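You operate a simulated robot arm through the tools that you are given. There is no shell and no other tool. Be economical: measure what you need, move in short steps, check, and stop when the job is done.

You are at the controls of a simulated robot arm. One attempt, no reset.

JOB
Couple the two trolleys, bolt the tow bar, then take both brakes off.

Only the result counts: the job must be done as asked and must still hold three seconds after the hand-in. Knocking over, shifting, dropping, spilling or breaking anything else fails it.

ROBOT AND FRAMES
A 7-joint arm with a fingered hand, fixed in place. Base frame: the origin is at the foot of the arm, x ahead of it, y to its left, z up. Lengths are in mm, angles in rad, forces in N, time in s.
With the tool pointing down near the work surface it reaches from about 100 to 720 mm from the base axis. Its first joint turns from -2.897 to 2.897 rad. Payload 4.9 kg.
Tool frame: the origin (TCP) lies between the finger pads and is the grasp point; the fingertips stand 32 mm ahead of it; z points along the fingers, y is the line along which they close. The gripper opens to 192 mm. The gripper's body begins 89 mm behind the TCP. The gripper is a hand of 3 fingers: y runs from the thumb to the fingers, the wrist lies at [0, 0, -267] in the tool frame.
Orientation is that of the tool frame in the base frame, as a unit quaternion [x, y, z, w]. With the fingers straight down and closing along the base's y, the tool's x points along the base's -x, its y along +y and its z along -z.

CONTROLS
- The arm moves only by the tool nudge_tool. Its argument "increments" is a list of rows, each an object of numbers (a shift or turn left out is 0): "dx", "dy", "dz": the shift along the tool's x, y, z in cm; "rx", "ry", "rz": the turn, a rotation vector about the tool's x, y, z in rad. In form: [{"dx": .., "dy": .., "dz": .., "rx": .., "ry": .., "rz": ..}, ...]. A call has 1 to 10 rows; each row shifts and turns the commanded pose from where the row before left it, along the tool's axes as they then stand. A row lasts 0.2 s, in which the tool goes at most 50 mm and 0.15 rad; a call with a longer step from one row to the next is refused whole. A pose out of reach is approached as far as the arm can. The call stops where the force on the tool passes 80 N (or 10 N more than at its start, if that is more) or the arm is blocked; 0.2 s more then pass. In this call time passes only in rows, and 0.2 s behind the last. It gives the time, the measured TCP pose, the force on the tool (base axes), the opening and the grip force at its end, in the units of the frame above (readings bear some noise), with the torque about the TCP (base axes, N m) and any sound that the robot's microphone picked up.
- Cameras (640 x 400 px; columns grow to the right, rows downward): "scene" is fixed at [398.5, -636.5, 1324.6]; the picture's right is [0.49, -0.87, 0.00], its down [-0.86, -0.49, -0.12] and it looks along [0.10, 0.06, -0.99] (base axes); focal length 238 px, centre (320, 200). "wrist" rides on the gripper at [80, -46, -113] in the tool frame; the picture's right is [0.50, 0.87, 0.00], its down [-0.67, 0.39, -0.63] and it looks along [-0.55, 0.32, 0.78] (tool axes); focal length 226 px, centre (320, 200). There is no depth. A picture from a camera that has moved, and an enlarged one, comes with that camera's place and axes in the base frame and with its lens. The place of the scene camera against the robot may be out by one fixed shift of up to 25 mm in any direction.
- grab_frame(camera): a new picture of that camera. It takes no simulated time.
- set_fingers(finger1, finger2, thumb_bend): sets how far each is bent, from 0 (flat) to 1 (curled in); at 0.3 the hand is open as for a grip, at 0.7 the pads meet at the TCP. One left out holds its place. A second passes; each finger stops where it meets its share of the squeeze, and holds until it gets a number again. It is the only way to open and close the hand. It gives what a move gives, with no picture; readings hold the bend of each and the force on the fingers (four entries, about 0 where the hand has none), thumb and palm.
- zoom(camera, box): a new picture of the part [left, top, right, bottom] of that camera's present view, enlarged. It takes no simulated time.
- job_done(): hands the job in; it is judged then, once.

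Go step by step. Nothing tells you positions but the pictures and the camera data: compare them with the known pose of the tool, close in by small moves and look again before you grip or let go. The budget is 120 turns and 68 pictures, counting those below and the enlarged ones. Unless the task says otherwise, let go and move clear before handing in, and close with one line.

The tools are called after "Request:" as a command line: name --argument value ..., lists and objects as JSON in quotes. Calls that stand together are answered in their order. nudge_tool: Moves the arm, as the interface text tells. Its arguments: {"type":"object","properties":{"increments":{"type":"array","items":{"type":"object","properties":{"dx":{"type":"number"},"dy":{"type":"number"},"dz":{"type":"number"},"rx":{"type":"number"},"ry":{"type":"number"},"rz":{"type":"number"}}}}},"required":["increments"]} The other tools are called the same way: set_fingers (finger1, finger2, thumb_bend) moves the fingers one by one; grab_frame (camera) takes a picture; zoom (camera, box) takes an enlarged picture of a part of a camera's view; job_done () hands the job in.

At the start:

```text
t: 0.0
position: [248.9, -501.4, 990.5]
orientation: [0.0, 1.0, 0.0, 0.0]
wrist_force: [0.1, 0.6, -0.1]
wrist_torque: [-0.01, 0.02, -0.02]
gripper_width: 191.7
gripper_force: 0.1
shape: jaw
bend: [0.3, 0.3, 0.3]
finger forces: [0.0, 0.1, 0.0, 0.0, 0.0, 0.0]
```

scene: 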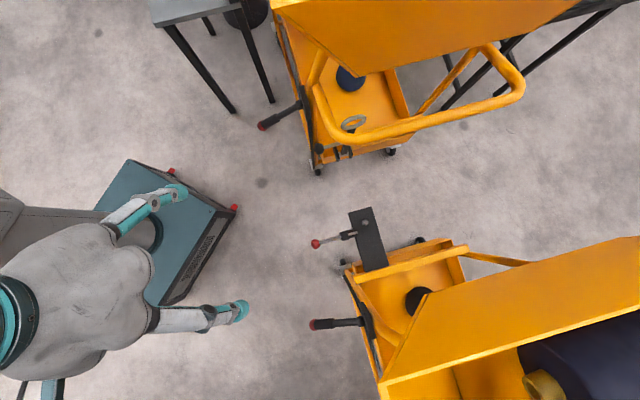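
wrist: 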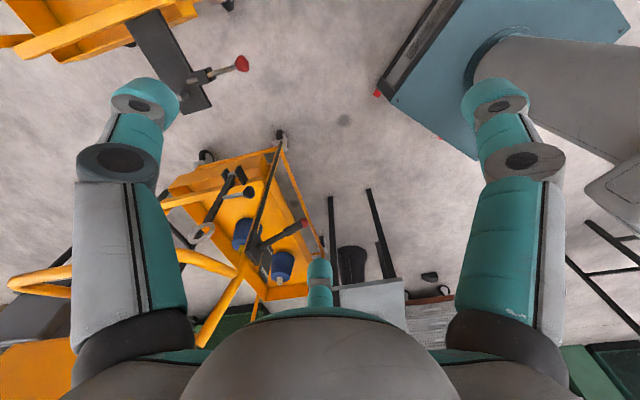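

I see two yellow trolleys, one with a tow bar and bolt lever; both have red-knobbed brake levers. First I look closer at each of them.

Request:
zoom --camera "scene" --box '[290, 190, 490, 350]'

Request:
zoom --camera "scene" --box '[240, 40, 440, 190]'

Request:
zoom --camera "wrist" --box '[120, 120, 360, 320]'

```text
2.50 times, centred on (390, 270) of scene
camera zoom: at [398.5, -636.5, 1324.6], right [0.49, -0.87, 0.0], down [-0.86, -0.49, -0.12], along [0.1, 0.06, -0.99], focal length 595 px, centre (145, 25)
```

zoom: 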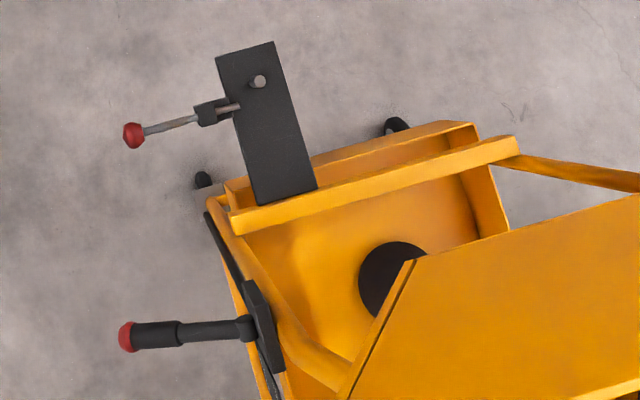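

```text
2.67 times, centred on (340, 115) of scene
camera zoom: at [398.5, -636.5, 1324.6], right [0.49, -0.87, 0.0], down [-0.86, -0.49, -0.12], along [0.1, 0.06, -0.99], focal length 635 px, centre (267, 427)
```

zoom: 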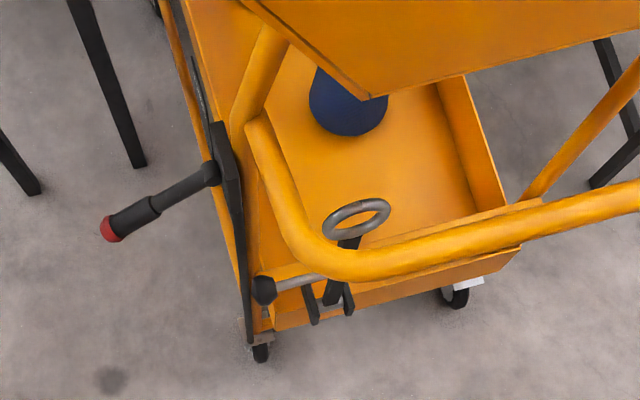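

```text
2.00 times, centred on (240, 220) of wrist
camera zoom: at [168.3, -544.7, 1103.2], right [-0.5, 0.87, 0.0], down [0.67, 0.39, 0.63], along [0.55, 0.32, -0.78], focal length 452 px, centre (480, 160)
```

zoom: 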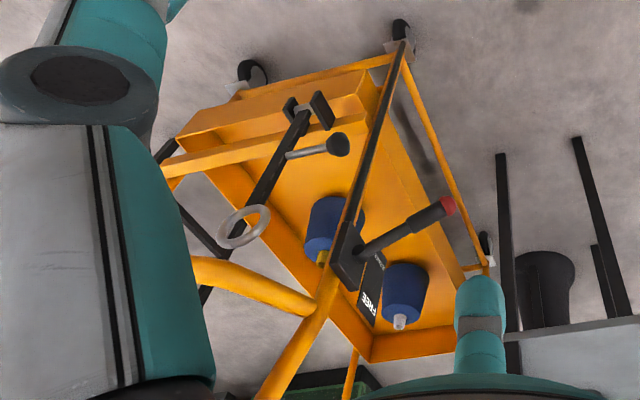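

The tow bar stands upright on the far trolley (ring near z≈700, hinge z≈420), and the plate with its peg and slide bolt is on the near one. I'll zoom into the details before moving.

Request:
zoom --camera "wrist" --box '[180, 160, 340, 260]'

Request:
zoom --camera "scene" --box '[300, 190, 420, 265]'

Request:
zoom --camera "scene" --box '[300, 95, 420, 170]'

Request:
zoom --camera "scene" --box '[300, 290, 460, 390]'

```text
4.00 times, centred on (260, 210) of wrist
camera zoom: at [168.3, -544.7, 1103.2], right [-0.5, 0.87, 0.0], down [0.67, 0.39, 0.63], along [0.55, 0.32, -0.78], focal length 904 px, centre (560, 160)
```

zoom: 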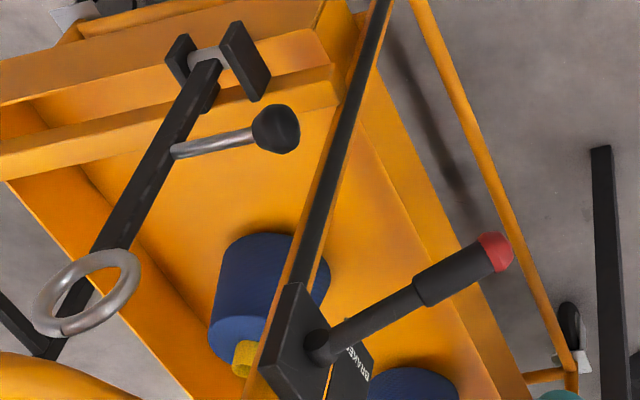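

```text
5.33 times, centred on (360, 228) of scene
camera zoom: at [398.5, -636.5, 1324.6], right [0.49, -0.87, 0.0], down [-0.86, -0.49, -0.12], along [0.1, 0.06, -0.99], focal length 1270 px, centre (107, 53)
```

zoom: 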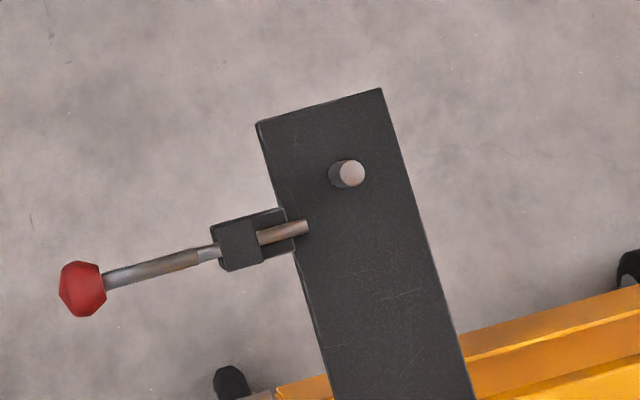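

```text
5.33 times, centred on (360, 132) of scene
camera zoom: at [398.5, -636.5, 1324.6], right [0.49, -0.87, 0.0], down [-0.86, -0.49, -0.12], along [0.1, 0.06, -0.99], focal length 1270 px, centre (107, 560)
```

zoom: 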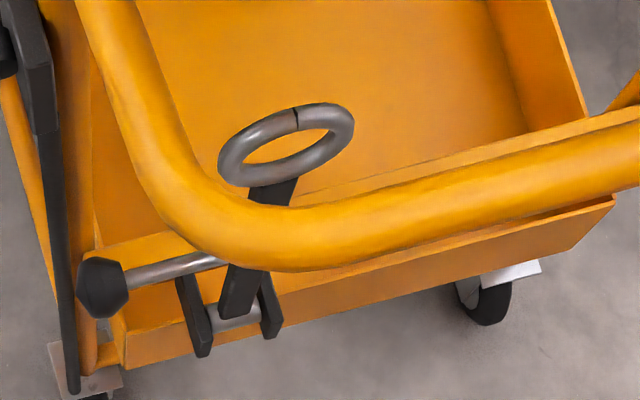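

```text
4.00 times, centred on (380, 340) of scene
camera zoom: at [398.5, -636.5, 1324.6], right [0.49, -0.87, 0.0], down [-0.86, -0.49, -0.12], along [0.1, 0.06, -0.99], focal length 953 px, centre (80, -360)
```

zoom: 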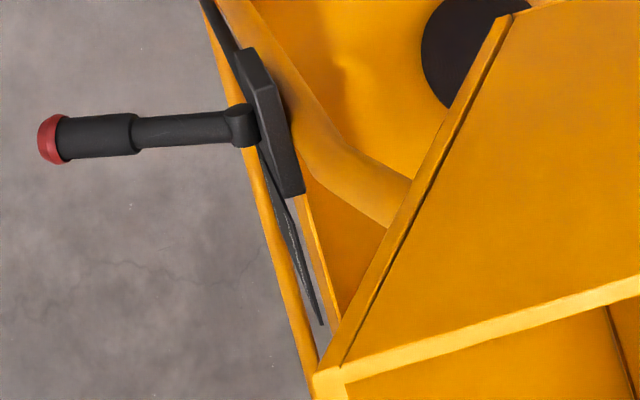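

The ring bar carries a side handle with a black knob pointing toward the robot; the bolt slides along the same direction, and the brake levers stick out toward the robot. I'll move the hand in and tilt it outward for a better look at trolley A.

Request:
nudge_tool --increments '[{"dx": -1.67, "dy": 2.5, "dz": 3.17}, {"dx": -1.67, "dy": 2.5, "dz": 3.17}, {"dx": -1.67, "dy": 2.5, "dz": 3.17}, {"dx": -1.67, "dy": 2.5, "dz": 3.17}, {"dx": -1.67, "dy": 2.5, "dz": 3.17}, {"rx": 0.1035, "ry": -0.108}, {"rx": 0.1035, "ry": -0.108}, {"rx": 0.1035, "ry": -0.108}, {"rx": 0.1035, "ry": -0.108}, {"rx": 0.1035, "ry": -0.108}]'

Request:
grab_frame --camera "wrist"

```text
t: 2.4
position: [297.0, -338.5, 753.9]
orientation: [-0.003, 0.964, -0.178, 0.197]
wrist_force: [0.0, 0.2, 0.0]
wrist_torque: [0.05, 0.01, 0.01]
gripper_width: 192.3
gripper_force: 0.1
shape: jaw
bend: [0.3, 0.3, 0.3]
finger forces: [0.0, 0.1, 0.0, 0.0, 0.1, 0.0]
out of reach, approached as far as the arm can: row 10
stopped in row 10: the arm was blocked; the commanded pose is now the measured one
```

```text
58 pictures are left
camera wrist: at [175.6, -347.4, 837.5], right [-0.4, 0.77, -0.49], down [0.4, 0.63, 0.66], along [0.82, 0.07, -0.57], focal length 226 px, centre (320, 200)
```

wrist: 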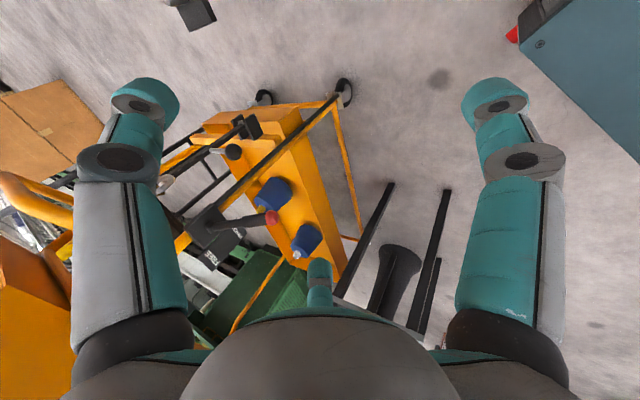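

Reach got in the way because the wrist was too high. I'll lower the hand and go on tilting.

Request:
nudge_tool --increments '[{"dx": 0.68, "dy": 1.6, "dz": 4.26}, {"dx": 0.68, "dy": 1.6, "dz": 4.26}, {"dx": 0.68, "dy": 1.6, "dz": 4.26}, {"rx": 0.1035, "ry": -0.108}, {"rx": 0.1035, "ry": -0.108}, {"rx": 0.1035, "ry": -0.108}, {"rx": 0.1035, "ry": -0.108}]'

Request:
grab_frame --camera "wrist"

```text
t: 4.0
position: [329.2, -340.6, 620.8]
orientation: [-0.001, 0.842, -0.367, 0.396]
wrist_force: [0.4, -0.6, 0.9]
wrist_torque: [-0.01, -0.01, -0.04]
gripper_width: 192.1
gripper_force: 0.1
shape: jaw
bend: [0.3, 0.3, 0.3]
finger forces: [0.1, 0.0, 0.1, 0.0, 0.0, 0.0]
```

```text
57 pictures are left
camera wrist: at [185.9, -325.3, 644.6], right [-0.09, 0.49, -0.87], down [0.15, 0.87, 0.47], along [0.98, -0.09, -0.15], focal length 226 px, centre (320, 200)
```

wrist: 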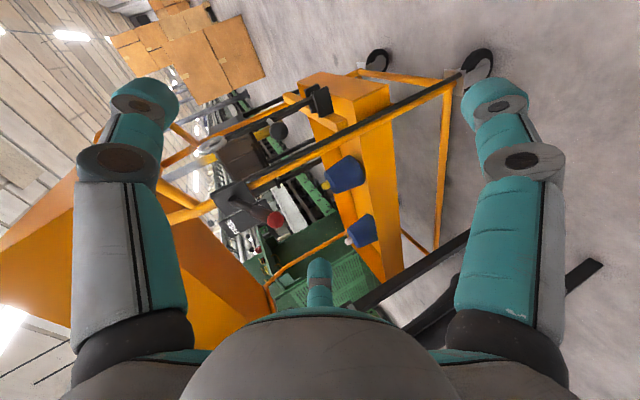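

Tool axis now points roughly along the handle. I'll roll the hand so the camera comes on top.

Request:
nudge_tool --increments '[{"rz": -0.15}, {"rz": -0.15}, {"rz": -0.15}, {"rz": -0.15}, {"rz": -0.15}, {"rz": -0.15}, {"rz": -0.15}, {"rz": -0.15}, {"rz": -0.15}, {"rz": -0.15}]'

Request:
grab_frame --camera "wrist"

```text
t: 5.9
position: [263.9, -255.4, 640.1]
orientation: [-0.393, 0.778, -0.473, 0.128]
wrist_force: [0.5, 0.2, 0.3]
wrist_torque: [0.04, -0.04, 0.03]
gripper_width: 191.9
gripper_force: 0.2
shape: jaw
bend: [0.3, 0.3, 0.3]
finger forces: [0.1, 0.0, 0.1, 0.0, 0.1, 0.0]
out of reach, approached as far as the arm can: row 5, 6, 7, 8, 9
stopped in row 9: the arm was blocked; the commanded pose is now the measured one
```

```text
56 pictures are left
camera wrist: at [168.9, -250.3, 751.0], right [-0.75, -0.16, -0.64], down [-0.11, 0.99, -0.11], along [0.65, -0.01, -0.76], focal length 226 px, centre (320, 200)
```

wrist: 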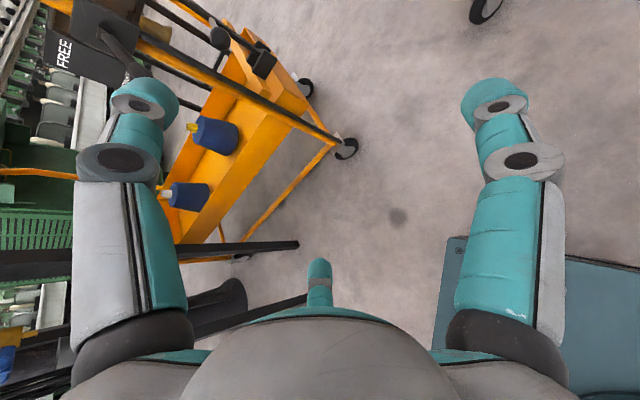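

Rolling that way hits a joint limit, so I'll undo it and approach the handle with the neutral roll.

Request:
nudge_tool --increments '[{"dx": 0.53, "dy": -1.2, "dz": 3.38}, {"dx": 0.53, "dy": -1.2, "dz": 3.38}, {"dx": 0.53, "dy": -1.2, "dz": 3.38}, {"rx": 0.0127, "ry": -0.0169, "rz": 0.14}, {"rx": 0.0127, "ry": -0.0169, "rz": 0.14}, {"rx": 0.0127, "ry": -0.0169, "rz": 0.14}, {"rx": 0.0127, "ry": -0.0169, "rz": 0.14}, {"rx": 0.0127, "ry": -0.0169, "rz": 0.14}, {"rx": 0.0127, "ry": -0.0169, "rz": 0.14}, {"rx": 0.0127, "ry": -0.0169, "rz": 0.14}]'

```text
t: 8.1
position: [299.7, -253.1, 614.8]
orientation: [-0.001, 0.842, -0.367, 0.395]
wrist_force: [0.4, 0.3, -1.4]
wrist_torque: [-0.07, -0.01, 0.0]
gripper_width: 191.7
gripper_force: 0.1
shape: jaw
bend: [0.3, 0.3, 0.3]
finger forces: [0.1, 0.0, 0.0, 0.0, 0.0, 0.0]
out of reach, approached as far as the arm can: row 1, 2, 3
```

Request:
nudge_tool --increments '[{"dx": -1.05, "dy": -0.4, "dz": 4.35}, {"dx": -1.05, "dy": -0.4, "dz": 4.35}, {"dx": -1.05, "dy": -0.4, "dz": 4.35}, {"dx": -1.05, "dy": -0.4, "dz": 4.35}, {"rx": 0.1, "ry": -0.104}, {"rx": 0.1, "ry": -0.104}, {"rx": 0.1, "ry": -0.104}]'

Request:
grab_frame --camera "wrist"

Request:
grab_frame --camera "scene"

```text
t: 9.7
position: [441.1, -358.3, 579.1]
orientation: [0.0, 0.706, -0.484, 0.517]
wrist_force: [0.8, -0.3, 0.8]
wrist_torque: [-0.02, 0.03, -0.02]
gripper_width: 192.0
gripper_force: 0.2
shape: jaw
bend: [0.3, 0.3, 0.3]
finger forces: [0.0, 0.0, 0.0, 0.0, 0.0, 0.0]
```

```text
55 pictures are left
camera wrist: at [297.5, -344.6, 553.8], right [0.2, 0.21, -0.96], down [0.04, 0.97, 0.22], along [0.98, -0.09, 0.19], focal length 226 px, centre (320, 200)
```

wrist: 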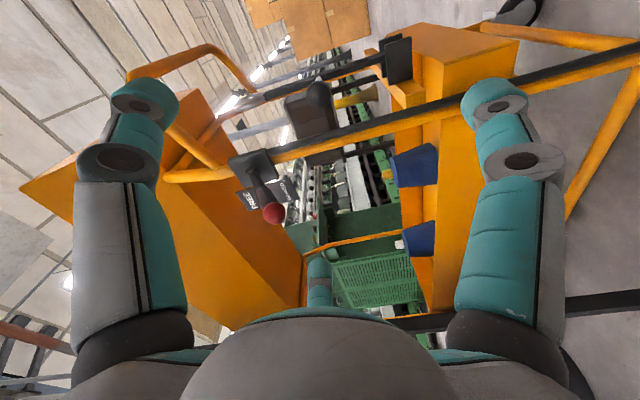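

```text
54 pictures are left
```

scene: 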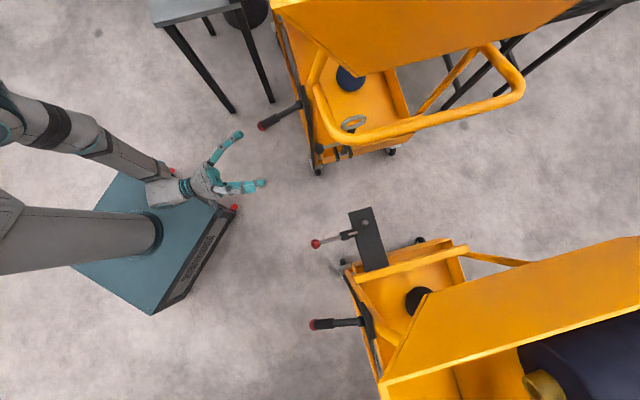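

Request:
zoom --camera "wrist" --box '[220, 20, 420, 145]'

Request:
zoom --camera "wrist" --box '[200, 130, 320, 250]'

```text
3.20 times, centred on (320, 82) of wrist
camera zoom: at [297.5, -344.6, 553.8], right [0.2, 0.21, -0.96], down [0.04, 0.97, 0.22], along [0.98, -0.09, 0.19], focal length 723 px, centre (320, 576)
```

zoom: 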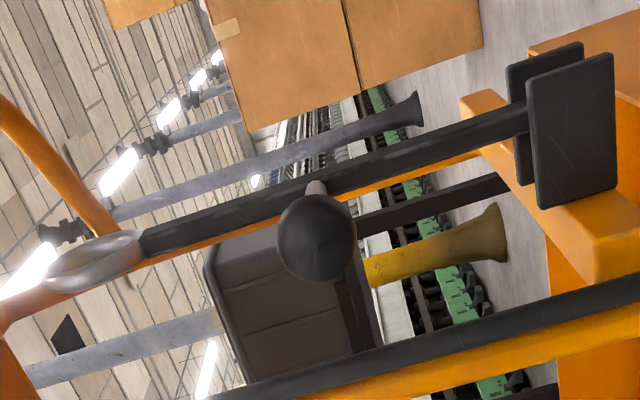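

```text
3.33 times, centred on (260, 190) of wrist
camera zoom: at [297.5, -344.6, 553.8], right [0.2, 0.21, -0.96], down [0.04, 0.97, 0.22], along [0.98, -0.09, 0.19], focal length 754 px, centre (520, 233)
```

zoom: 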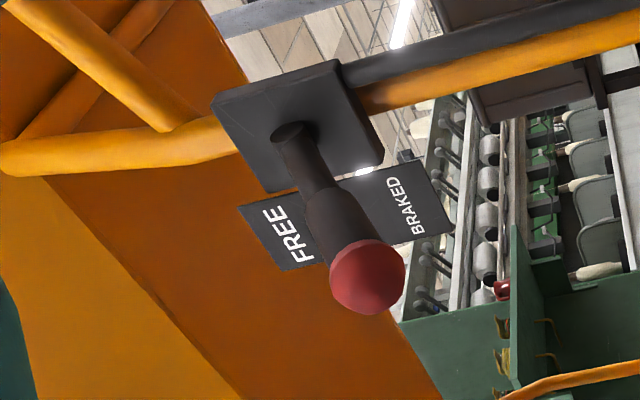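

Knob of the tow handle triangulates to about (611, -522, 584) with hinge about 150 mm below; brake levers go up for FREE. I'll half-close the fingers and go to a pre-grasp, yawed to keep the hand clear of brake lever A.

Request:
set_fingers --finger1 0.5 --finger2 0.5 --thumb_bend 0.5

Request:
nudge_tool --increments '[{"dx": 0.56, "dy": -0.78, "dz": 3.56}, {"dx": 0.56, "dy": -0.78, "dz": 3.56}, {"dx": 0.56, "dy": -0.78, "dz": 3.56}, {"dx": 0.56, "dy": -0.78, "dz": 3.56}, {"rx": -0.085, "ry": -0.08}, {"rx": -0.085, "ry": -0.08}, {"rx": -0.085, "ry": -0.08}]'

Request:
grab_frame --camera "wrist"

Request:
zoom --camera "scene" --box '[200, 70, 400, 195]'

```text
t: 10.7
position: [440.5, -359.9, 579.5]
orientation: [0.0, 0.707, -0.483, 0.517]
wrist_force: [-0.7, 0.0, 0.0]
wrist_torque: [-0.01, 0.0, 0.0]
gripper_width: 84.8
gripper_force: 0.1
shape: fingers
bend: [0.5, 0.5, 0.5]
finger forces: [0.0, 0.0, 0.0, 0.0, 0.1, 0.0]
```

```text
t: 12.3
position: [519.4, -483.9, 585.9]
orientation: [-0.123, 0.696, -0.386, 0.593]
wrist_force: [0.1, -0.4, 0.3]
wrist_torque: [-0.02, 0.02, 0.02]
gripper_width: 84.7
gripper_force: 0.1
shape: fingers
bend: [0.5, 0.5, 0.5]
finger forces: [0.0, 0.0, 0.0, 0.0, 0.0, 0.1]
```

```text
51 pictures are left
camera wrist: at [379.3, -519.0, 559.0], right [0.12, 0.27, -0.96], down [-0.29, 0.93, 0.22], along [0.95, 0.25, 0.18], focal length 226 px, centre (320, 200)
```

wrist: 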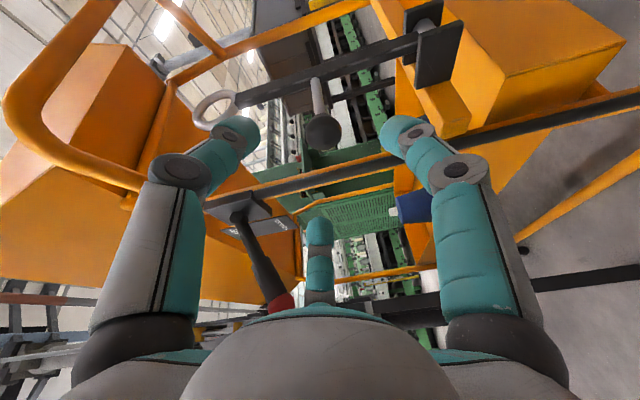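

```text
3.20 times, centred on (300, 132) of scene
camera zoom: at [398.5, -636.5, 1324.6], right [0.49, -0.87, 0.0], down [-0.86, -0.49, -0.12], along [0.1, 0.06, -0.99], focal length 762 px, centre (384, 416)
```

zoom: 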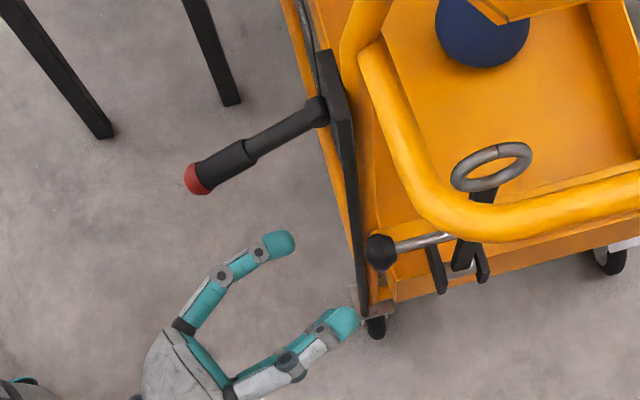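

The knob sits straight ahead between the fingers. I advance over it.

Request:
nudge_tool --increments '[{"dx": 0.1, "dz": 2.7}, {"dx": 0.1, "dz": 2.7}, {"dx": 0.1, "dz": 2.7}, {"dx": 0.1, "dz": 2.7}]'

Request:
grab_frame --camera "wrist"

Request:
zoom --camera "scene" --box '[240, 80, 400, 180]'

```text
t: 13.3
position: [615.5, -529.7, 582.4]
orientation: [-0.124, 0.695, -0.385, 0.594]
wrist_force: [-1.5, -1.0, 0.2]
wrist_torque: [0.02, -0.07, 0.04]
gripper_width: 84.9
gripper_force: 0.6
shape: fingers
bend: [0.5, 0.51, 0.5]
finger forces: [0.1, 1.6, 0.0, 0.0, 0.0, 0.0]
```

```text
49 pictures are left
camera wrist: at [477.1, -564.4, 556.0], right [0.12, 0.27, -0.96], down [-0.29, 0.93, 0.22], along [0.95, 0.25, 0.19], focal length 226 px, centre (320, 200)
```

wrist: 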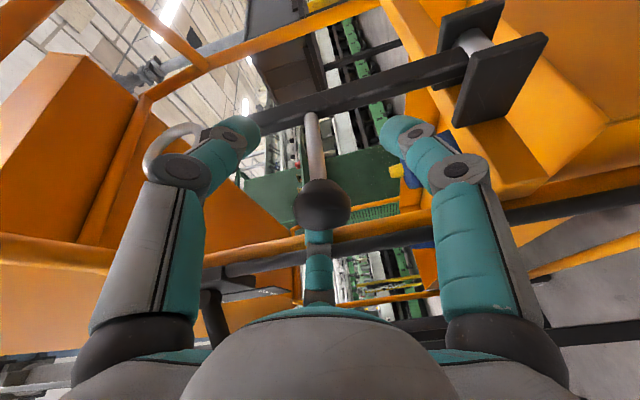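

```text
4.00 times, centred on (320, 130) of scene
camera zoom: at [398.5, -636.5, 1324.6], right [0.49, -0.87, 0.0], down [-0.86, -0.49, -0.12], along [0.1, 0.06, -0.99], focal length 953 px, centre (320, 480)
```

zoom: 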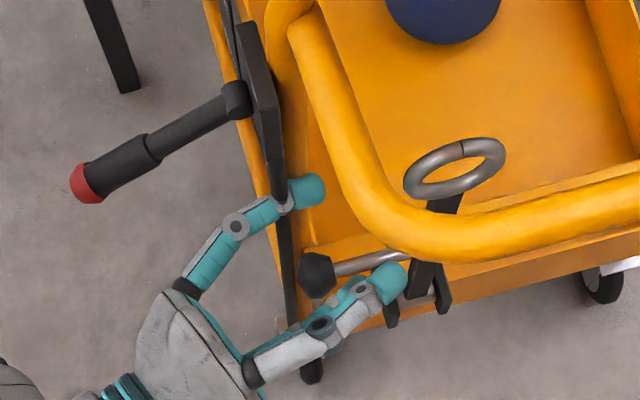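

Fingers surround the knob and rod. I close to cage the rod behind the knob.

Request:
set_fingers --finger1 0.64 --finger2 0.64 --thumb_bend 0.64

Request:
grab_frame --camera "wrist"

```text
t: 14.3
position: [615.6, -529.2, 582.0]
orientation: [-0.123, 0.696, -0.386, 0.593]
wrist_force: [0.2, -0.6, 1.0]
wrist_torque: [-0.01, 0.0, -0.02]
gripper_width: 26.0
gripper_force: 0.2
shape: fingers
bend: [0.64, 0.64, 0.64]
finger forces: [0.0, 0.0, 0.0, 0.0, 0.0, 0.1]
```

```text
47 pictures are left
camera wrist: at [477.2, -564.2, 556.2], right [0.12, 0.27, -0.96], down [-0.29, 0.93, 0.22], along [0.95, 0.25, 0.18], focal length 226 px, centre (320, 200)
```

wrist: 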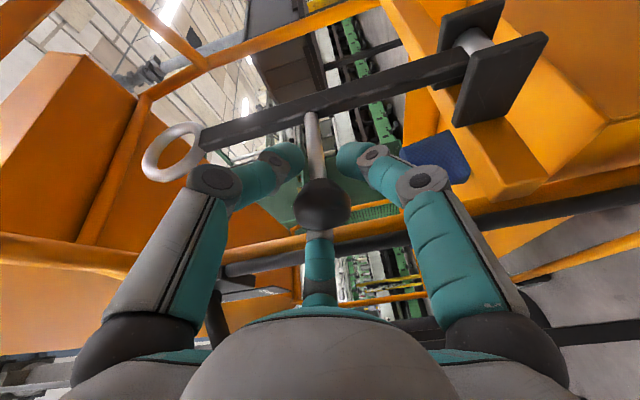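

The rod is caged between the fingers; hinge is about (681, -597, 452). I start swinging the bar outward along the arc.

Request:
nudge_tool --increments '[{"dx": 0.71, "dy": -0.65, "dz": -0.39}, {"dx": 0.71, "dy": -0.64, "dz": -0.38}, {"dx": 0.81, "dy": -0.52, "dz": -0.38}, {"dx": 0.81, "dy": -0.51, "dz": -0.37}, {"dx": 0.89, "dy": -0.38, "dz": -0.36}, {"dx": 0.9, "dy": -0.37, "dz": -0.35}]'

Request:
grab_frame --camera "wrist"

```text
t: 15.7
position: [574.2, -570.6, 567.0]
orientation: [-0.124, 0.696, -0.385, 0.593]
wrist_force: [0.4, 0.0, 0.4]
wrist_torque: [-0.03, 0.01, 0.01]
gripper_width: 25.8
gripper_force: 0.3
shape: fingers
bend: [0.64, 0.64, 0.64]
finger forces: [0.4, 0.0, 0.0, 0.1, 0.0, 0.0]
```

```text
46 pictures are left
camera wrist: at [435.1, -606.0, 541.5], right [0.11, 0.27, -0.96], down [-0.29, 0.93, 0.22], along [0.95, 0.25, 0.18], focal length 226 px, centre (320, 200)
```

wrist: 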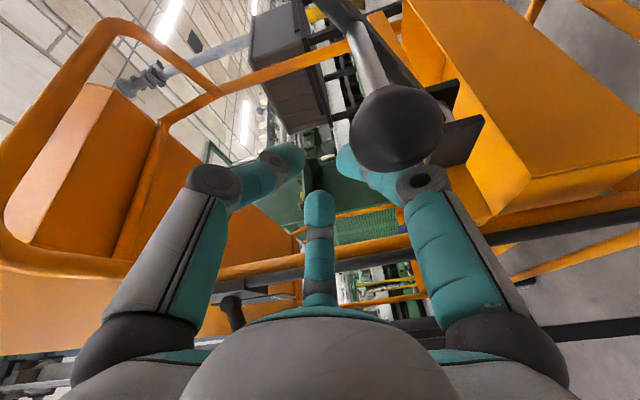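

The bar has moved ahead of my fingers under its own weight and now rests near finger 1. I'll check whether it is still moving.

Request:
nudge_tool --increments '[{"dx": 0.0}]'

Request:
grab_frame --camera "wrist"

```text
t: 16.1
position: [574.3, -571.4, 567.3]
orientation: [-0.123, 0.695, -0.387, 0.593]
wrist_force: [-0.2, 0.0, 0.1]
wrist_torque: [0.03, -0.01, 0.04]
gripper_width: 26.2
gripper_force: 0.0
shape: fingers
bend: [0.64, 0.64, 0.64]
finger forces: [0.0, 0.0, 0.0, 0.0, 0.1, 0.1]
```

```text
45 pictures are left
camera wrist: at [435.4, -605.9, 541.7], right [0.12, 0.27, -0.96], down [-0.29, 0.93, 0.22], along [0.95, 0.25, 0.18], focal length 226 px, centre (320, 200)
```

wrist: 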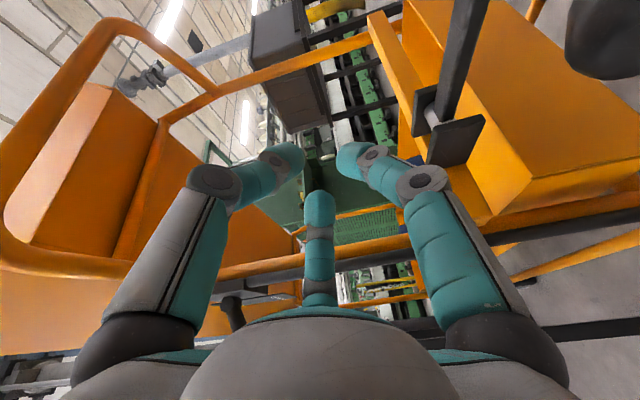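

The bar has swung down by itself. I check how it landed.

Request:
nudge_tool --increments '[{"dz": -3}, {"dz": -3}]'

Request:
zoom --camera "scene" --box '[280, 130, 440, 260]'

```text
t: 16.7
position: [518.1, -547.3, 567.4]
orientation: [-0.125, 0.696, -0.386, 0.593]
wrist_force: [0.1, 0.7, 0.3]
wrist_torque: [-0.04, -0.03, 0.0]
gripper_width: 25.8
gripper_force: 0.0
shape: fingers
bend: [0.64, 0.64, 0.64]
finger forces: [0.0, 0.0, 0.1, 0.0, 0.0, 0.0]
```

```text
3.08 times, centred on (360, 195) of scene
camera zoom: at [398.5, -636.5, 1324.6], right [0.49, -0.87, 0.0], down [-0.86, -0.49, -0.12], along [0.1, 0.06, -0.99], focal length 733 px, centre (197, 215)
```

zoom: 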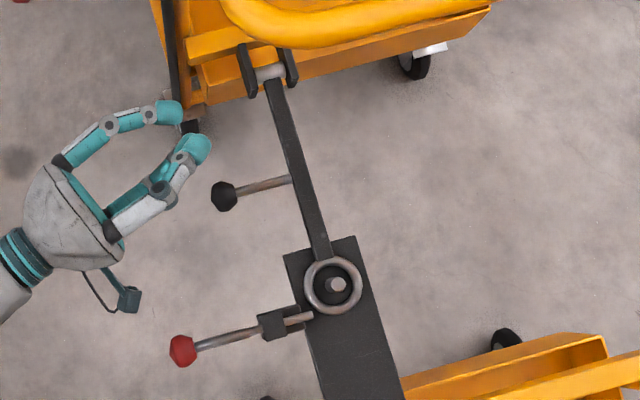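

The ring dropped neatly over the peg. Next comes the bolt: I retreat and re-aim the hand, pitched down, toward the red bolt knob near (332, -663, 440).

Request:
nudge_tool --increments '[{"dx": 1.17, "dy": -1.26, "dz": -4.05}, {"dx": 1.17, "dy": -1.26, "dz": -4.05}, {"dx": 1.17, "dy": -1.26, "dz": -4.05}, {"dx": 1.17, "dy": -1.26, "dz": -4.05}, {"dx": 1.17, "dy": -1.26, "dz": -4.05}, {"rx": 0.0925, "ry": 0.0865}, {"rx": 0.0925, "ry": 0.0865}, {"rx": 0.0925, "ry": 0.0865}]'

Request:
nudge_tool --increments '[{"rx": -0.09, "ry": 0.094}, {"rx": -0.09, "ry": 0.094}, {"rx": -0.09, "ry": 0.094}, {"rx": -0.09, "ry": 0.094}, {"rx": -0.09, "ry": 0.094}, {"rx": -0.09, "ry": 0.094}]'

Request:
grab_frame --camera "wrist"

```text
t: 18.5
position: [299.4, -546.4, 566.5]
orientation: [0.011, 0.706, -0.492, 0.509]
wrist_force: [-0.1, 0.6, 0.3]
wrist_torque: [0.0, 0.02, -0.01]
gripper_width: 26.0
gripper_force: 0.0
shape: fingers
bend: [0.64, 0.64, 0.64]
finger forces: [0.0, 0.1, 0.0, 0.0, 0.1, 0.0]
```

```text
t: 19.9
position: [299.0, -546.8, 568.2]
orientation: [0.01, 0.924, -0.264, 0.278]
wrist_force: [-0.1, -0.3, -1.2]
wrist_torque: [-0.09, -0.05, 0.02]
gripper_width: 26.1
gripper_force: 0.0
shape: fingers
bend: [0.64, 0.64, 0.64]
finger forces: [0.0, 0.0, 0.0, 0.1, 0.0, 0.1]
```

```text
43 pictures are left
camera wrist: at [165.8, -539.1, 628.8], right [-0.28, 0.68, -0.68], down [0.31, 0.73, 0.61], along [0.91, -0.04, -0.41], focal length 226 px, centre (320, 200)
```

wrist: 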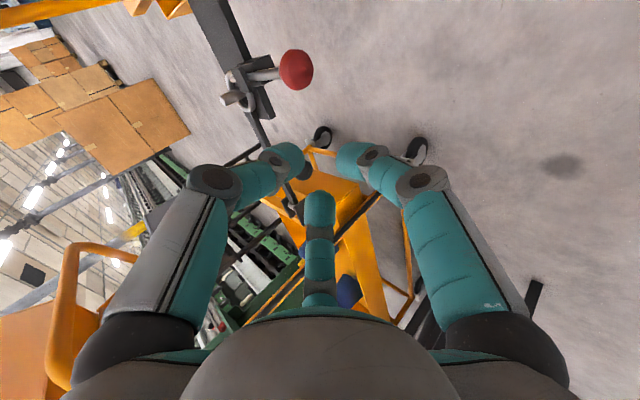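

Request:
zoom --camera "wrist" --box '[180, 20, 340, 120]'

```text
4.00 times, centred on (260, 70) of wrist
camera zoom: at [165.8, -539.1, 628.8], right [-0.28, 0.68, -0.68], down [0.31, 0.73, 0.61], along [0.91, -0.04, -0.41], focal length 904 px, centre (560, 720)
```

zoom: 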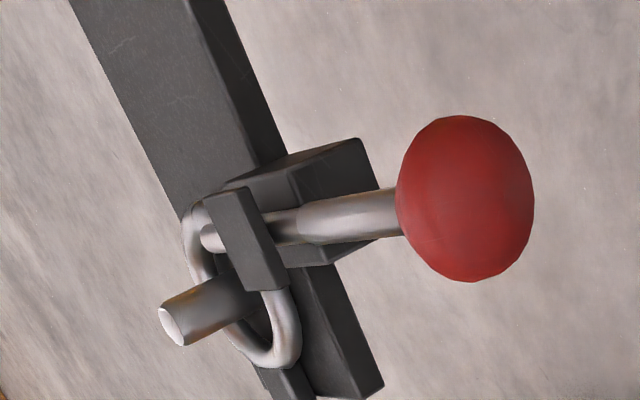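

The ring lies flat around the peg and the bolt passes just above its rim. Knob is about (334, -659, 475); I close the fingers to a point and put the tips behind it.

Request:
set_fingers --finger1 0.7 --finger2 0.7 --thumb_bend 0.7

Request:
nudge_tool --increments '[{"dx": 2.02, "dy": -0.63, "dz": 2.5}, {"dx": 2.02, "dy": -0.63, "dz": 2.5}, {"dx": 2.02, "dy": -0.63, "dz": 2.5}]'

Request:
grab_frame --camera "wrist"

Request:
zoom --camera "scene" --box '[260, 190, 400, 280]'

```text
t: 20.9
position: [298.6, -548.4, 568.0]
orientation: [0.011, 0.923, -0.265, 0.279]
wrist_force: [-0.2, -0.6, 0.3]
wrist_torque: [-0.02, 0.02, 0.02]
gripper_width: 3.7
gripper_force: 0.2
shape: fingers
bend: [0.69, 0.69, 0.7]
finger forces: [0.0, 0.1, 0.0, 0.1, 0.0, 0.0]
```

```text
t: 21.7
position: [283.0, -608.7, 492.2]
orientation: [0.011, 0.922, -0.267, 0.28]
wrist_force: [0.6, -0.8, -0.7]
wrist_torque: [0.06, 0.03, 0.02]
gripper_width: 3.5
gripper_force: 0.1
shape: fingers
bend: [0.69, 0.69, 0.7]
finger forces: [0.1, 0.0, 0.0, 0.0, 0.0, 0.0]
```

```text
41 pictures are left
camera wrist: at [149.2, -601.1, 552.9], right [-0.28, 0.68, -0.68], down [0.31, 0.73, 0.61], along [0.91, -0.04, -0.41], focal length 226 px, centre (320, 200)
```

wrist: 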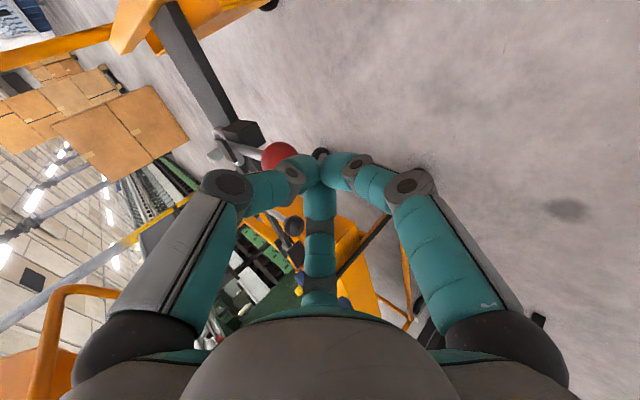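

```text
4.44 times, centred on (330, 235) of scene
camera zoom: at [398.5, -636.5, 1324.6], right [0.49, -0.87, 0.0], down [-0.86, -0.49, -0.12], along [0.1, 0.06, -0.99], focal length 1059 px, centre (276, 44)
```

zoom: 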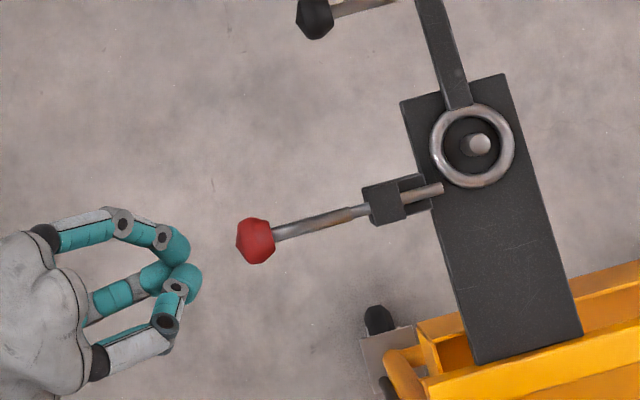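

Tips are behind the knob, about 5 mm off to the side; I correct and push along the bolt axis.

Request:
nudge_tool --increments '[{"dx": -0.35, "dy": 0.36}, {"dx": -0.76, "dy": -0.74, "dz": 1.06}, {"dx": -0.76, "dy": -0.74, "dz": 1.06}, {"dx": -0.76, "dy": -0.74, "dz": 1.06}, {"dx": -0.76, "dy": -0.74, "dz": 1.06}]'

Request:
zoom --camera "scene" --box '[260, 190, 400, 280]'

```text
t: 22.9
position: [330.3, -648.7, 493.1]
orientation: [0.011, 0.922, -0.266, 0.28]
wrist_force: [0.1, 1.1, 0.3]
wrist_torque: [-0.01, -0.03, 0.01]
gripper_width: 3.1
gripper_force: 0.9
shape: fingers
bend: [0.69, 0.69, 0.7]
finger forces: [0.0, 0.0, 0.1, 0.1, 1.9, 0.0]
```

```text
4.44 times, centred on (330, 235) of scene
camera zoom: at [398.5, -636.5, 1324.6], right [0.49, -0.87, 0.0], down [-0.86, -0.49, -0.12], along [0.1, 0.06, -0.99], focal length 1059 px, centre (276, 44)
```

zoom: 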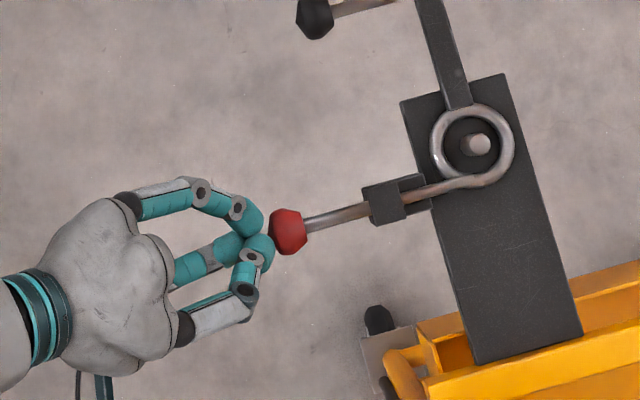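

The bolt is sliding over the ring's rim. I keep pushing until it stops.

Request:
nudge_tool --increments '[{"dx": -0.76, "dy": -0.74, "dz": 1.06}, {"dx": -0.76, "dy": -0.74, "dz": 1.06}, {"dx": -0.51, "dy": -0.49, "dz": 0.71}]'

Request:
zoom --camera "scene" --box '[260, 190, 400, 280]'

```text
t: 23.7
position: [355.0, -673.8, 490.5]
orientation: [0.012, 0.923, -0.264, 0.279]
wrist_force: [-8.9, 6.2, 1.8]
wrist_torque: [0.05, 0.16, -0.06]
gripper_width: 1.8
gripper_force: 6.9
shape: fingers
bend: [0.69, 0.69, 0.71]
finger forces: [0.0, 0.0, 0.0, 0.1, 13.8, 0.0]
```

```text
4.44 times, centred on (330, 235) of scene
camera zoom: at [398.5, -636.5, 1324.6], right [0.49, -0.87, 0.0], down [-0.86, -0.49, -0.12], along [0.1, 0.06, -0.99], focal length 1059 px, centre (276, 44)
```

zoom: 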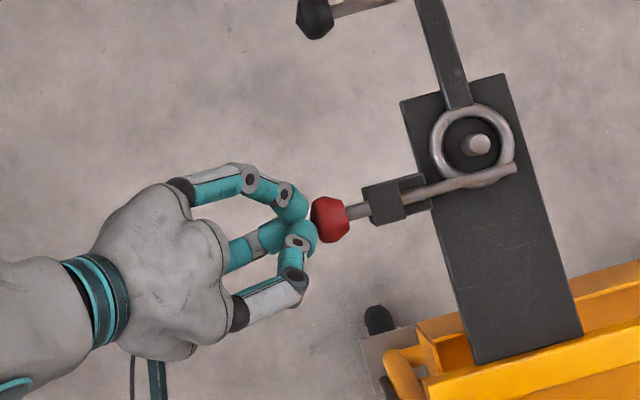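

The bolt fully spans the ring and resistance has risen. One small extra push tells whether this is the stop.

Request:
nudge_tool --increments '[{"dx": -0.25, "dy": -0.25, "dz": 0.35}, {"dx": -0.25, "dy": -0.25, "dz": 0.35}]'

Request:
zoom --camera "scene" --box '[260, 190, 400, 280]'

```text
t: 24.3
position: [359.7, -680.2, 488.7]
orientation: [0.013, 0.925, -0.262, 0.276]
wrist_force: [-34.2, 20.9, 6.0]
wrist_torque: [0.33, 0.48, -0.02]
gripper_width: 1.5
gripper_force: 27.9
shape: fingers
bend: [0.68, 0.71, 0.73]
finger forces: [0.1, 18.3, 0.0, 0.0, 36.6, 0.1]
```

```text
4.44 times, centred on (330, 235) of scene
camera zoom: at [398.5, -636.5, 1324.6], right [0.49, -0.87, 0.0], down [-0.86, -0.49, -0.12], along [0.1, 0.06, -0.99], focal length 1059 px, centre (276, 44)
```

zoom: 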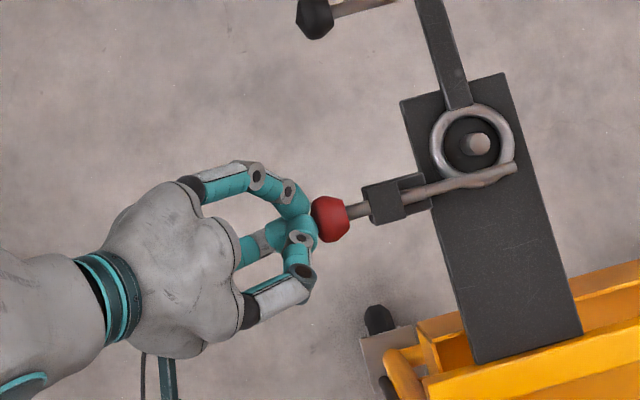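

That is the end stop: the bolt is fully in. Now I back away and go look at brake B.

Request:
nudge_tool --increments '[{"dx": 2.03, "dy": 1.96, "dz": -2.83}, {"dx": 2.03, "dy": 1.96, "dz": -2.83}, {"dx": 0.57, "dy": -0.52, "dz": -4.57}, {"dx": 0.57, "dy": -0.52, "dz": -4.57}, {"dx": 0.57, "dy": -0.52, "dz": -4.57}, {"dx": 0.57, "dy": -0.52, "dz": -4.57}, {"dx": 0.57, "dy": -0.52, "dz": -4.57}]'

Request:
nudge_tool --increments '[{"rx": 0.09, "ry": -0.094}, {"rx": 0.09, "ry": -0.094}, {"rx": 0.09, "ry": -0.094}, {"rx": 0.09, "ry": -0.094}, {"rx": 0.09, "ry": -0.094}, {"rx": 0.105, "ry": 0.098}, {"rx": 0.105, "ry": 0.098}, {"rx": 0.105, "ry": 0.098}]'

Request:
grab_frame --camera "wrist"

```text
t: 25.9
position: [161.9, -537.7, 653.1]
orientation: [0.011, 0.923, -0.266, 0.28]
wrist_force: [-0.1, 0.0, 0.7]
wrist_torque: [-0.01, 0.0, 0.02]
gripper_width: 3.2
gripper_force: 0.0
shape: fingers
bend: [0.69, 0.69, 0.7]
finger forces: [0.0, 0.0, 0.0, 0.0, 0.0, 0.0]
```

```text
t: 27.7
position: [162.9, -538.8, 650.0]
orientation: [0.153, 0.731, -0.564, 0.353]
wrist_force: [-0.4, 0.1, 0.3]
wrist_torque: [0.02, 0.0, 0.03]
gripper_width: 3.4
gripper_force: 0.2
shape: fingers
bend: [0.69, 0.69, 0.7]
finger forces: [0.0, 0.1, 0.1, 0.0, 0.0, 0.0]
```

```text
36 pictures are left
camera wrist: at [38.0, -460.6, 643.6], right [0.19, 0.19, -0.96], down [0.5, 0.83, 0.26], along [0.85, -0.53, 0.06], focal length 226 px, centre (320, 200)
```

wrist: 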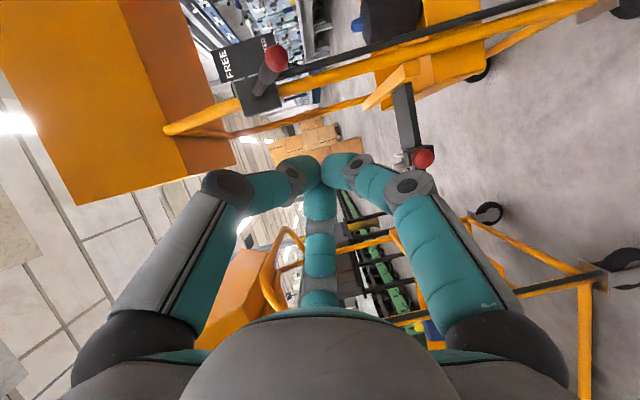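

Request:
zoom --camera "wrist" --box '[190, 20, 330, 120]'

```text
4.00 times, centred on (260, 70) of wrist
camera zoom: at [38.0, -460.6, 643.6], right [0.19, 0.19, -0.96], down [0.5, 0.83, 0.26], along [0.85, -0.53, 0.06], focal length 904 px, centre (560, 720)
```

zoom: 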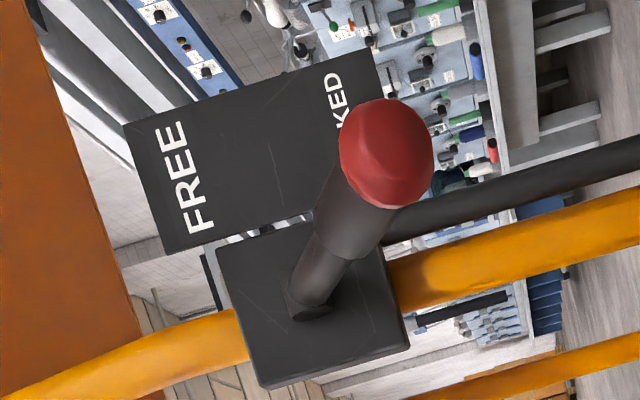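

Brake B is like A: its lever points down to BRAKED and must go up to FREE. Its knob is about (166, -745, 665); I open the fingers and go to a pre-grasp in front of it.

Request:
set_fingers --finger1 0.5 --finger2 0.5 --thumb_bend 0.5

Request:
nudge_tool --increments '[{"dx": 0.43, "dy": -2.5, "dz": 3.36}, {"dx": 0.43, "dy": -2.5, "dz": 3.36}, {"dx": 0.43, "dy": -2.5, "dz": 3.36}]'

Request:
grab_frame --camera "wrist"

Request:
zoom --camera "scene" --box '[220, 260, 420, 385]'

```text
t: 28.7
position: [162.3, -538.8, 651.2]
orientation: [0.153, 0.731, -0.563, 0.354]
wrist_force: [0.1, -0.3, 0.1]
wrist_torque: [0.0, -0.01, -0.01]
gripper_width: 83.6
gripper_force: 0.0
shape: fingers
bend: [0.5, 0.5, 0.5]
finger forces: [0.1, 0.0, 0.1, 0.0, 0.1, 0.1]
```

```text
t: 29.5
position: [141.7, -659.3, 684.7]
orientation: [0.152, 0.732, -0.562, 0.354]
wrist_force: [0.4, 1.0, -0.6]
wrist_torque: [0.0, 0.01, 0.0]
gripper_width: 83.7
gripper_force: 0.0
shape: fingers
bend: [0.5, 0.5, 0.5]
finger forces: [0.0, 0.1, 0.0, 0.0, 0.0, 0.0]
```

```text
34 pictures are left
camera wrist: at [17.4, -580.2, 678.1], right [0.18, 0.19, -0.96], down [0.49, 0.83, 0.26], along [0.85, -0.52, 0.06], focal length 226 px, centre (320, 200)
```

wrist: 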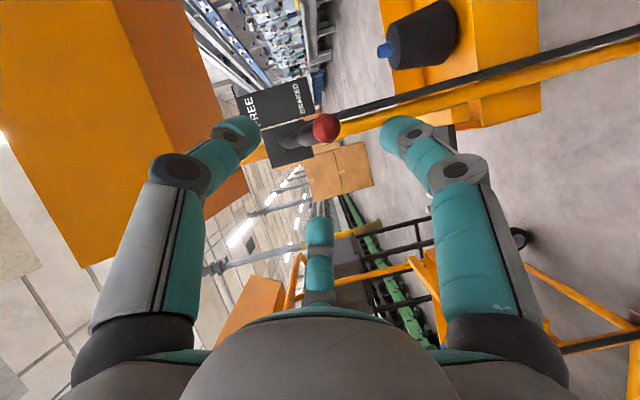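

```text
3.20 times, centred on (320, 322) of scene
camera zoom: at [398.5, -636.5, 1324.6], right [0.49, -0.87, 0.0], down [-0.86, -0.49, -0.12], along [0.1, 0.06, -0.99], focal length 762 px, centre (320, -192)
```

zoom: 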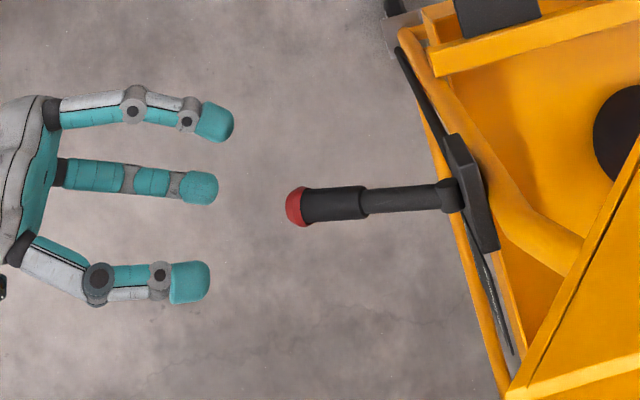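

Knob B is at (171, -751, 666), right ahead. I advance over it and cage it.

Request:
nudge_tool --increments '[{"dx": 0.1, "dz": 2.75}, {"dx": 0.1, "dz": 2.75}, {"dx": -0.1, "dz": 2.75}, {"dx": -0.2, "dz": 2.75}]'

Request:
set_fingers --finger1 0.6 --finger2 0.6 --thumb_bend 0.6

Request:
grab_frame --camera "wrist"

Request:
zoom --camera "scene" --box '[220, 260, 420, 385]'

```text
t: 30.5
position: [180.2, -761.1, 672.7]
orientation: [0.152, 0.732, -0.562, 0.354]
wrist_force: [0.0, -1.0, -0.5]
wrist_torque: [-0.04, -0.03, -0.02]
gripper_width: 83.8
gripper_force: 0.0
shape: fingers
bend: [0.5, 0.5, 0.5]
finger forces: [0.1, 0.1, 0.0, 0.0, 0.0, 0.0]
```

```text
t: 31.5
position: [181.1, -761.7, 672.7]
orientation: [0.153, 0.73, -0.564, 0.354]
wrist_force: [0.5, 0.2, -0.3]
wrist_torque: [0.03, 0.04, 0.04]
gripper_width: 42.6
gripper_force: 0.3
shape: fingers
bend: [0.6, 0.6, 0.6]
finger forces: [0.1, 0.3, 0.0, 0.0, 0.0, 0.0]
```

```text
32 pictures are left
camera wrist: at [56.4, -683.0, 665.1], right [0.19, 0.19, -0.96], down [0.49, 0.83, 0.26], along [0.85, -0.52, 0.06], focal length 226 px, centre (320, 200)
```

wrist: 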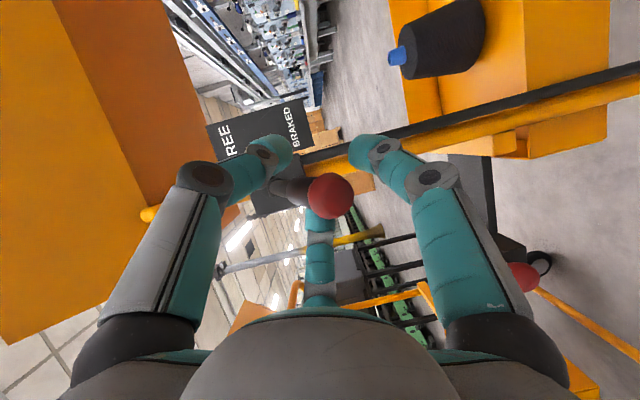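

```text
3.20 times, centred on (320, 322) of scene
camera zoom: at [398.5, -636.5, 1324.6], right [0.49, -0.87, 0.0], down [-0.86, -0.49, -0.12], along [0.1, 0.06, -0.99], focal length 762 px, centre (320, -192)
```

zoom: 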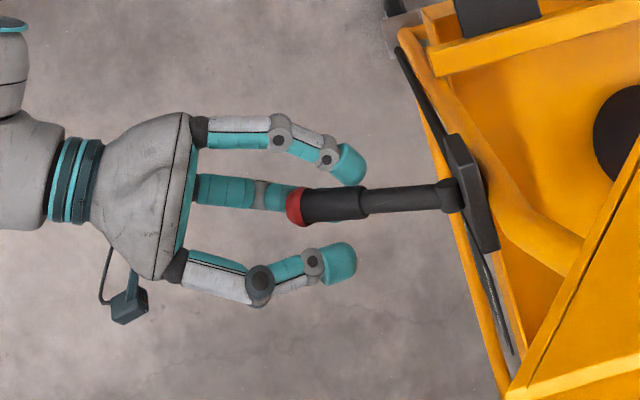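

The handle lies in the cage with finger 1 beneath. I lift along the lever's arc, first half.

Request:
nudge_tool --increments '[{"dx": -0.55, "dy": -0.57, "dz": -0.09}, {"dx": -0.98, "dy": -1.38, "dz": -0.75}, {"dx": -1.13, "dy": -1.37, "dz": -0.52}, {"dx": -1.26, "dy": -1.34, "dz": -0.26}]'

Request:
grab_frame --camera "wrist"

```text
t: 32.5
position: [173.9, -754.0, 735.3]
orientation: [0.152, 0.731, -0.563, 0.354]
wrist_force: [-1.2, 0.0, -0.8]
wrist_torque: [-0.03, 0.05, 0.0]
gripper_width: 43.8
gripper_force: 1.1
shape: fingers
bend: [0.59, 0.6, 0.6]
finger forces: [1.8, 0.0, 0.1, 0.1, 0.1, 0.0]
```

```text
30 pictures are left
camera wrist: at [49.4, -676.5, 728.0], right [0.19, 0.19, -0.96], down [0.49, 0.83, 0.26], along [0.85, -0.52, 0.06], focal length 226 px, centre (320, 200)
```

wrist: 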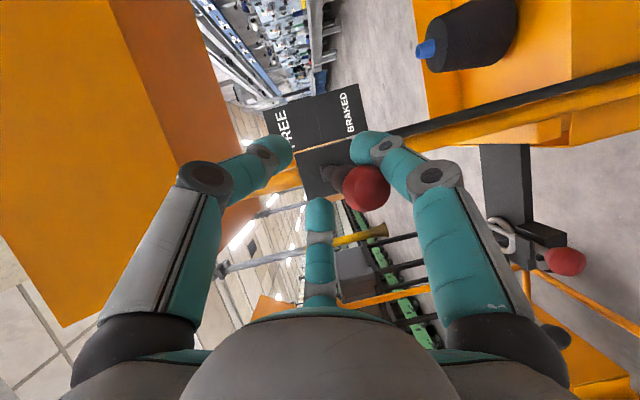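

Request:
nudge_tool --increments '[{"dx": -1.36, "dy": -1.27, "dz": 0.01}, {"dx": -1.42, "dy": -1.16, "dz": 0.26}, {"dx": -1.46, "dy": -1.03, "dz": 0.53}]'

Request:
grab_frame --camera "wrist"

Request:
zoom --camera "scene" --box '[220, 260, 420, 385]'

```text
t: 33.3
position: [184.8, -766.9, 788.6]
orientation: [0.151, 0.731, -0.563, 0.354]
wrist_force: [-1.0, -0.6, -0.8]
wrist_torque: [-0.04, 0.05, -0.01]
gripper_width: 43.1
gripper_force: 0.7
shape: fingers
bend: [0.59, 0.6, 0.6]
finger forces: [1.1, 0.0, 0.1, 0.0, 0.0, 0.1]
```

```text
29 pictures are left
camera wrist: at [60.8, -688.0, 781.3], right [0.19, 0.19, -0.96], down [0.49, 0.83, 0.26], along [0.85, -0.52, 0.06], focal length 226 px, centre (320, 200)
```

wrist: 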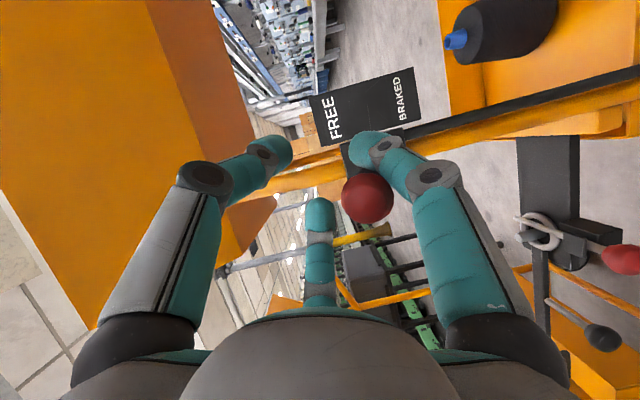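

```text
3.20 times, centred on (320, 322) of scene
camera zoom: at [398.5, -636.5, 1324.6], right [0.49, -0.87, 0.0], down [-0.86, -0.49, -0.12], along [0.1, 0.06, -0.99], focal length 762 px, centre (320, -192)
```

zoom: 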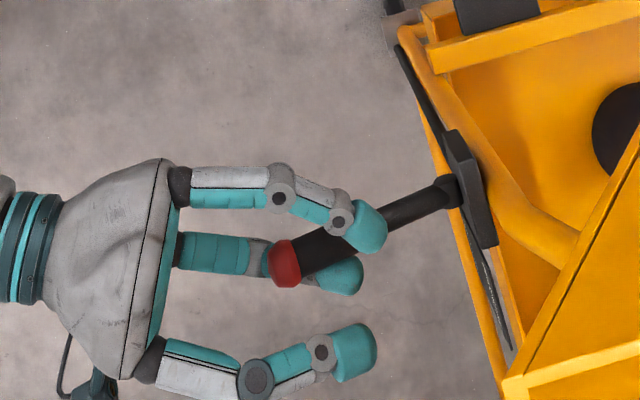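

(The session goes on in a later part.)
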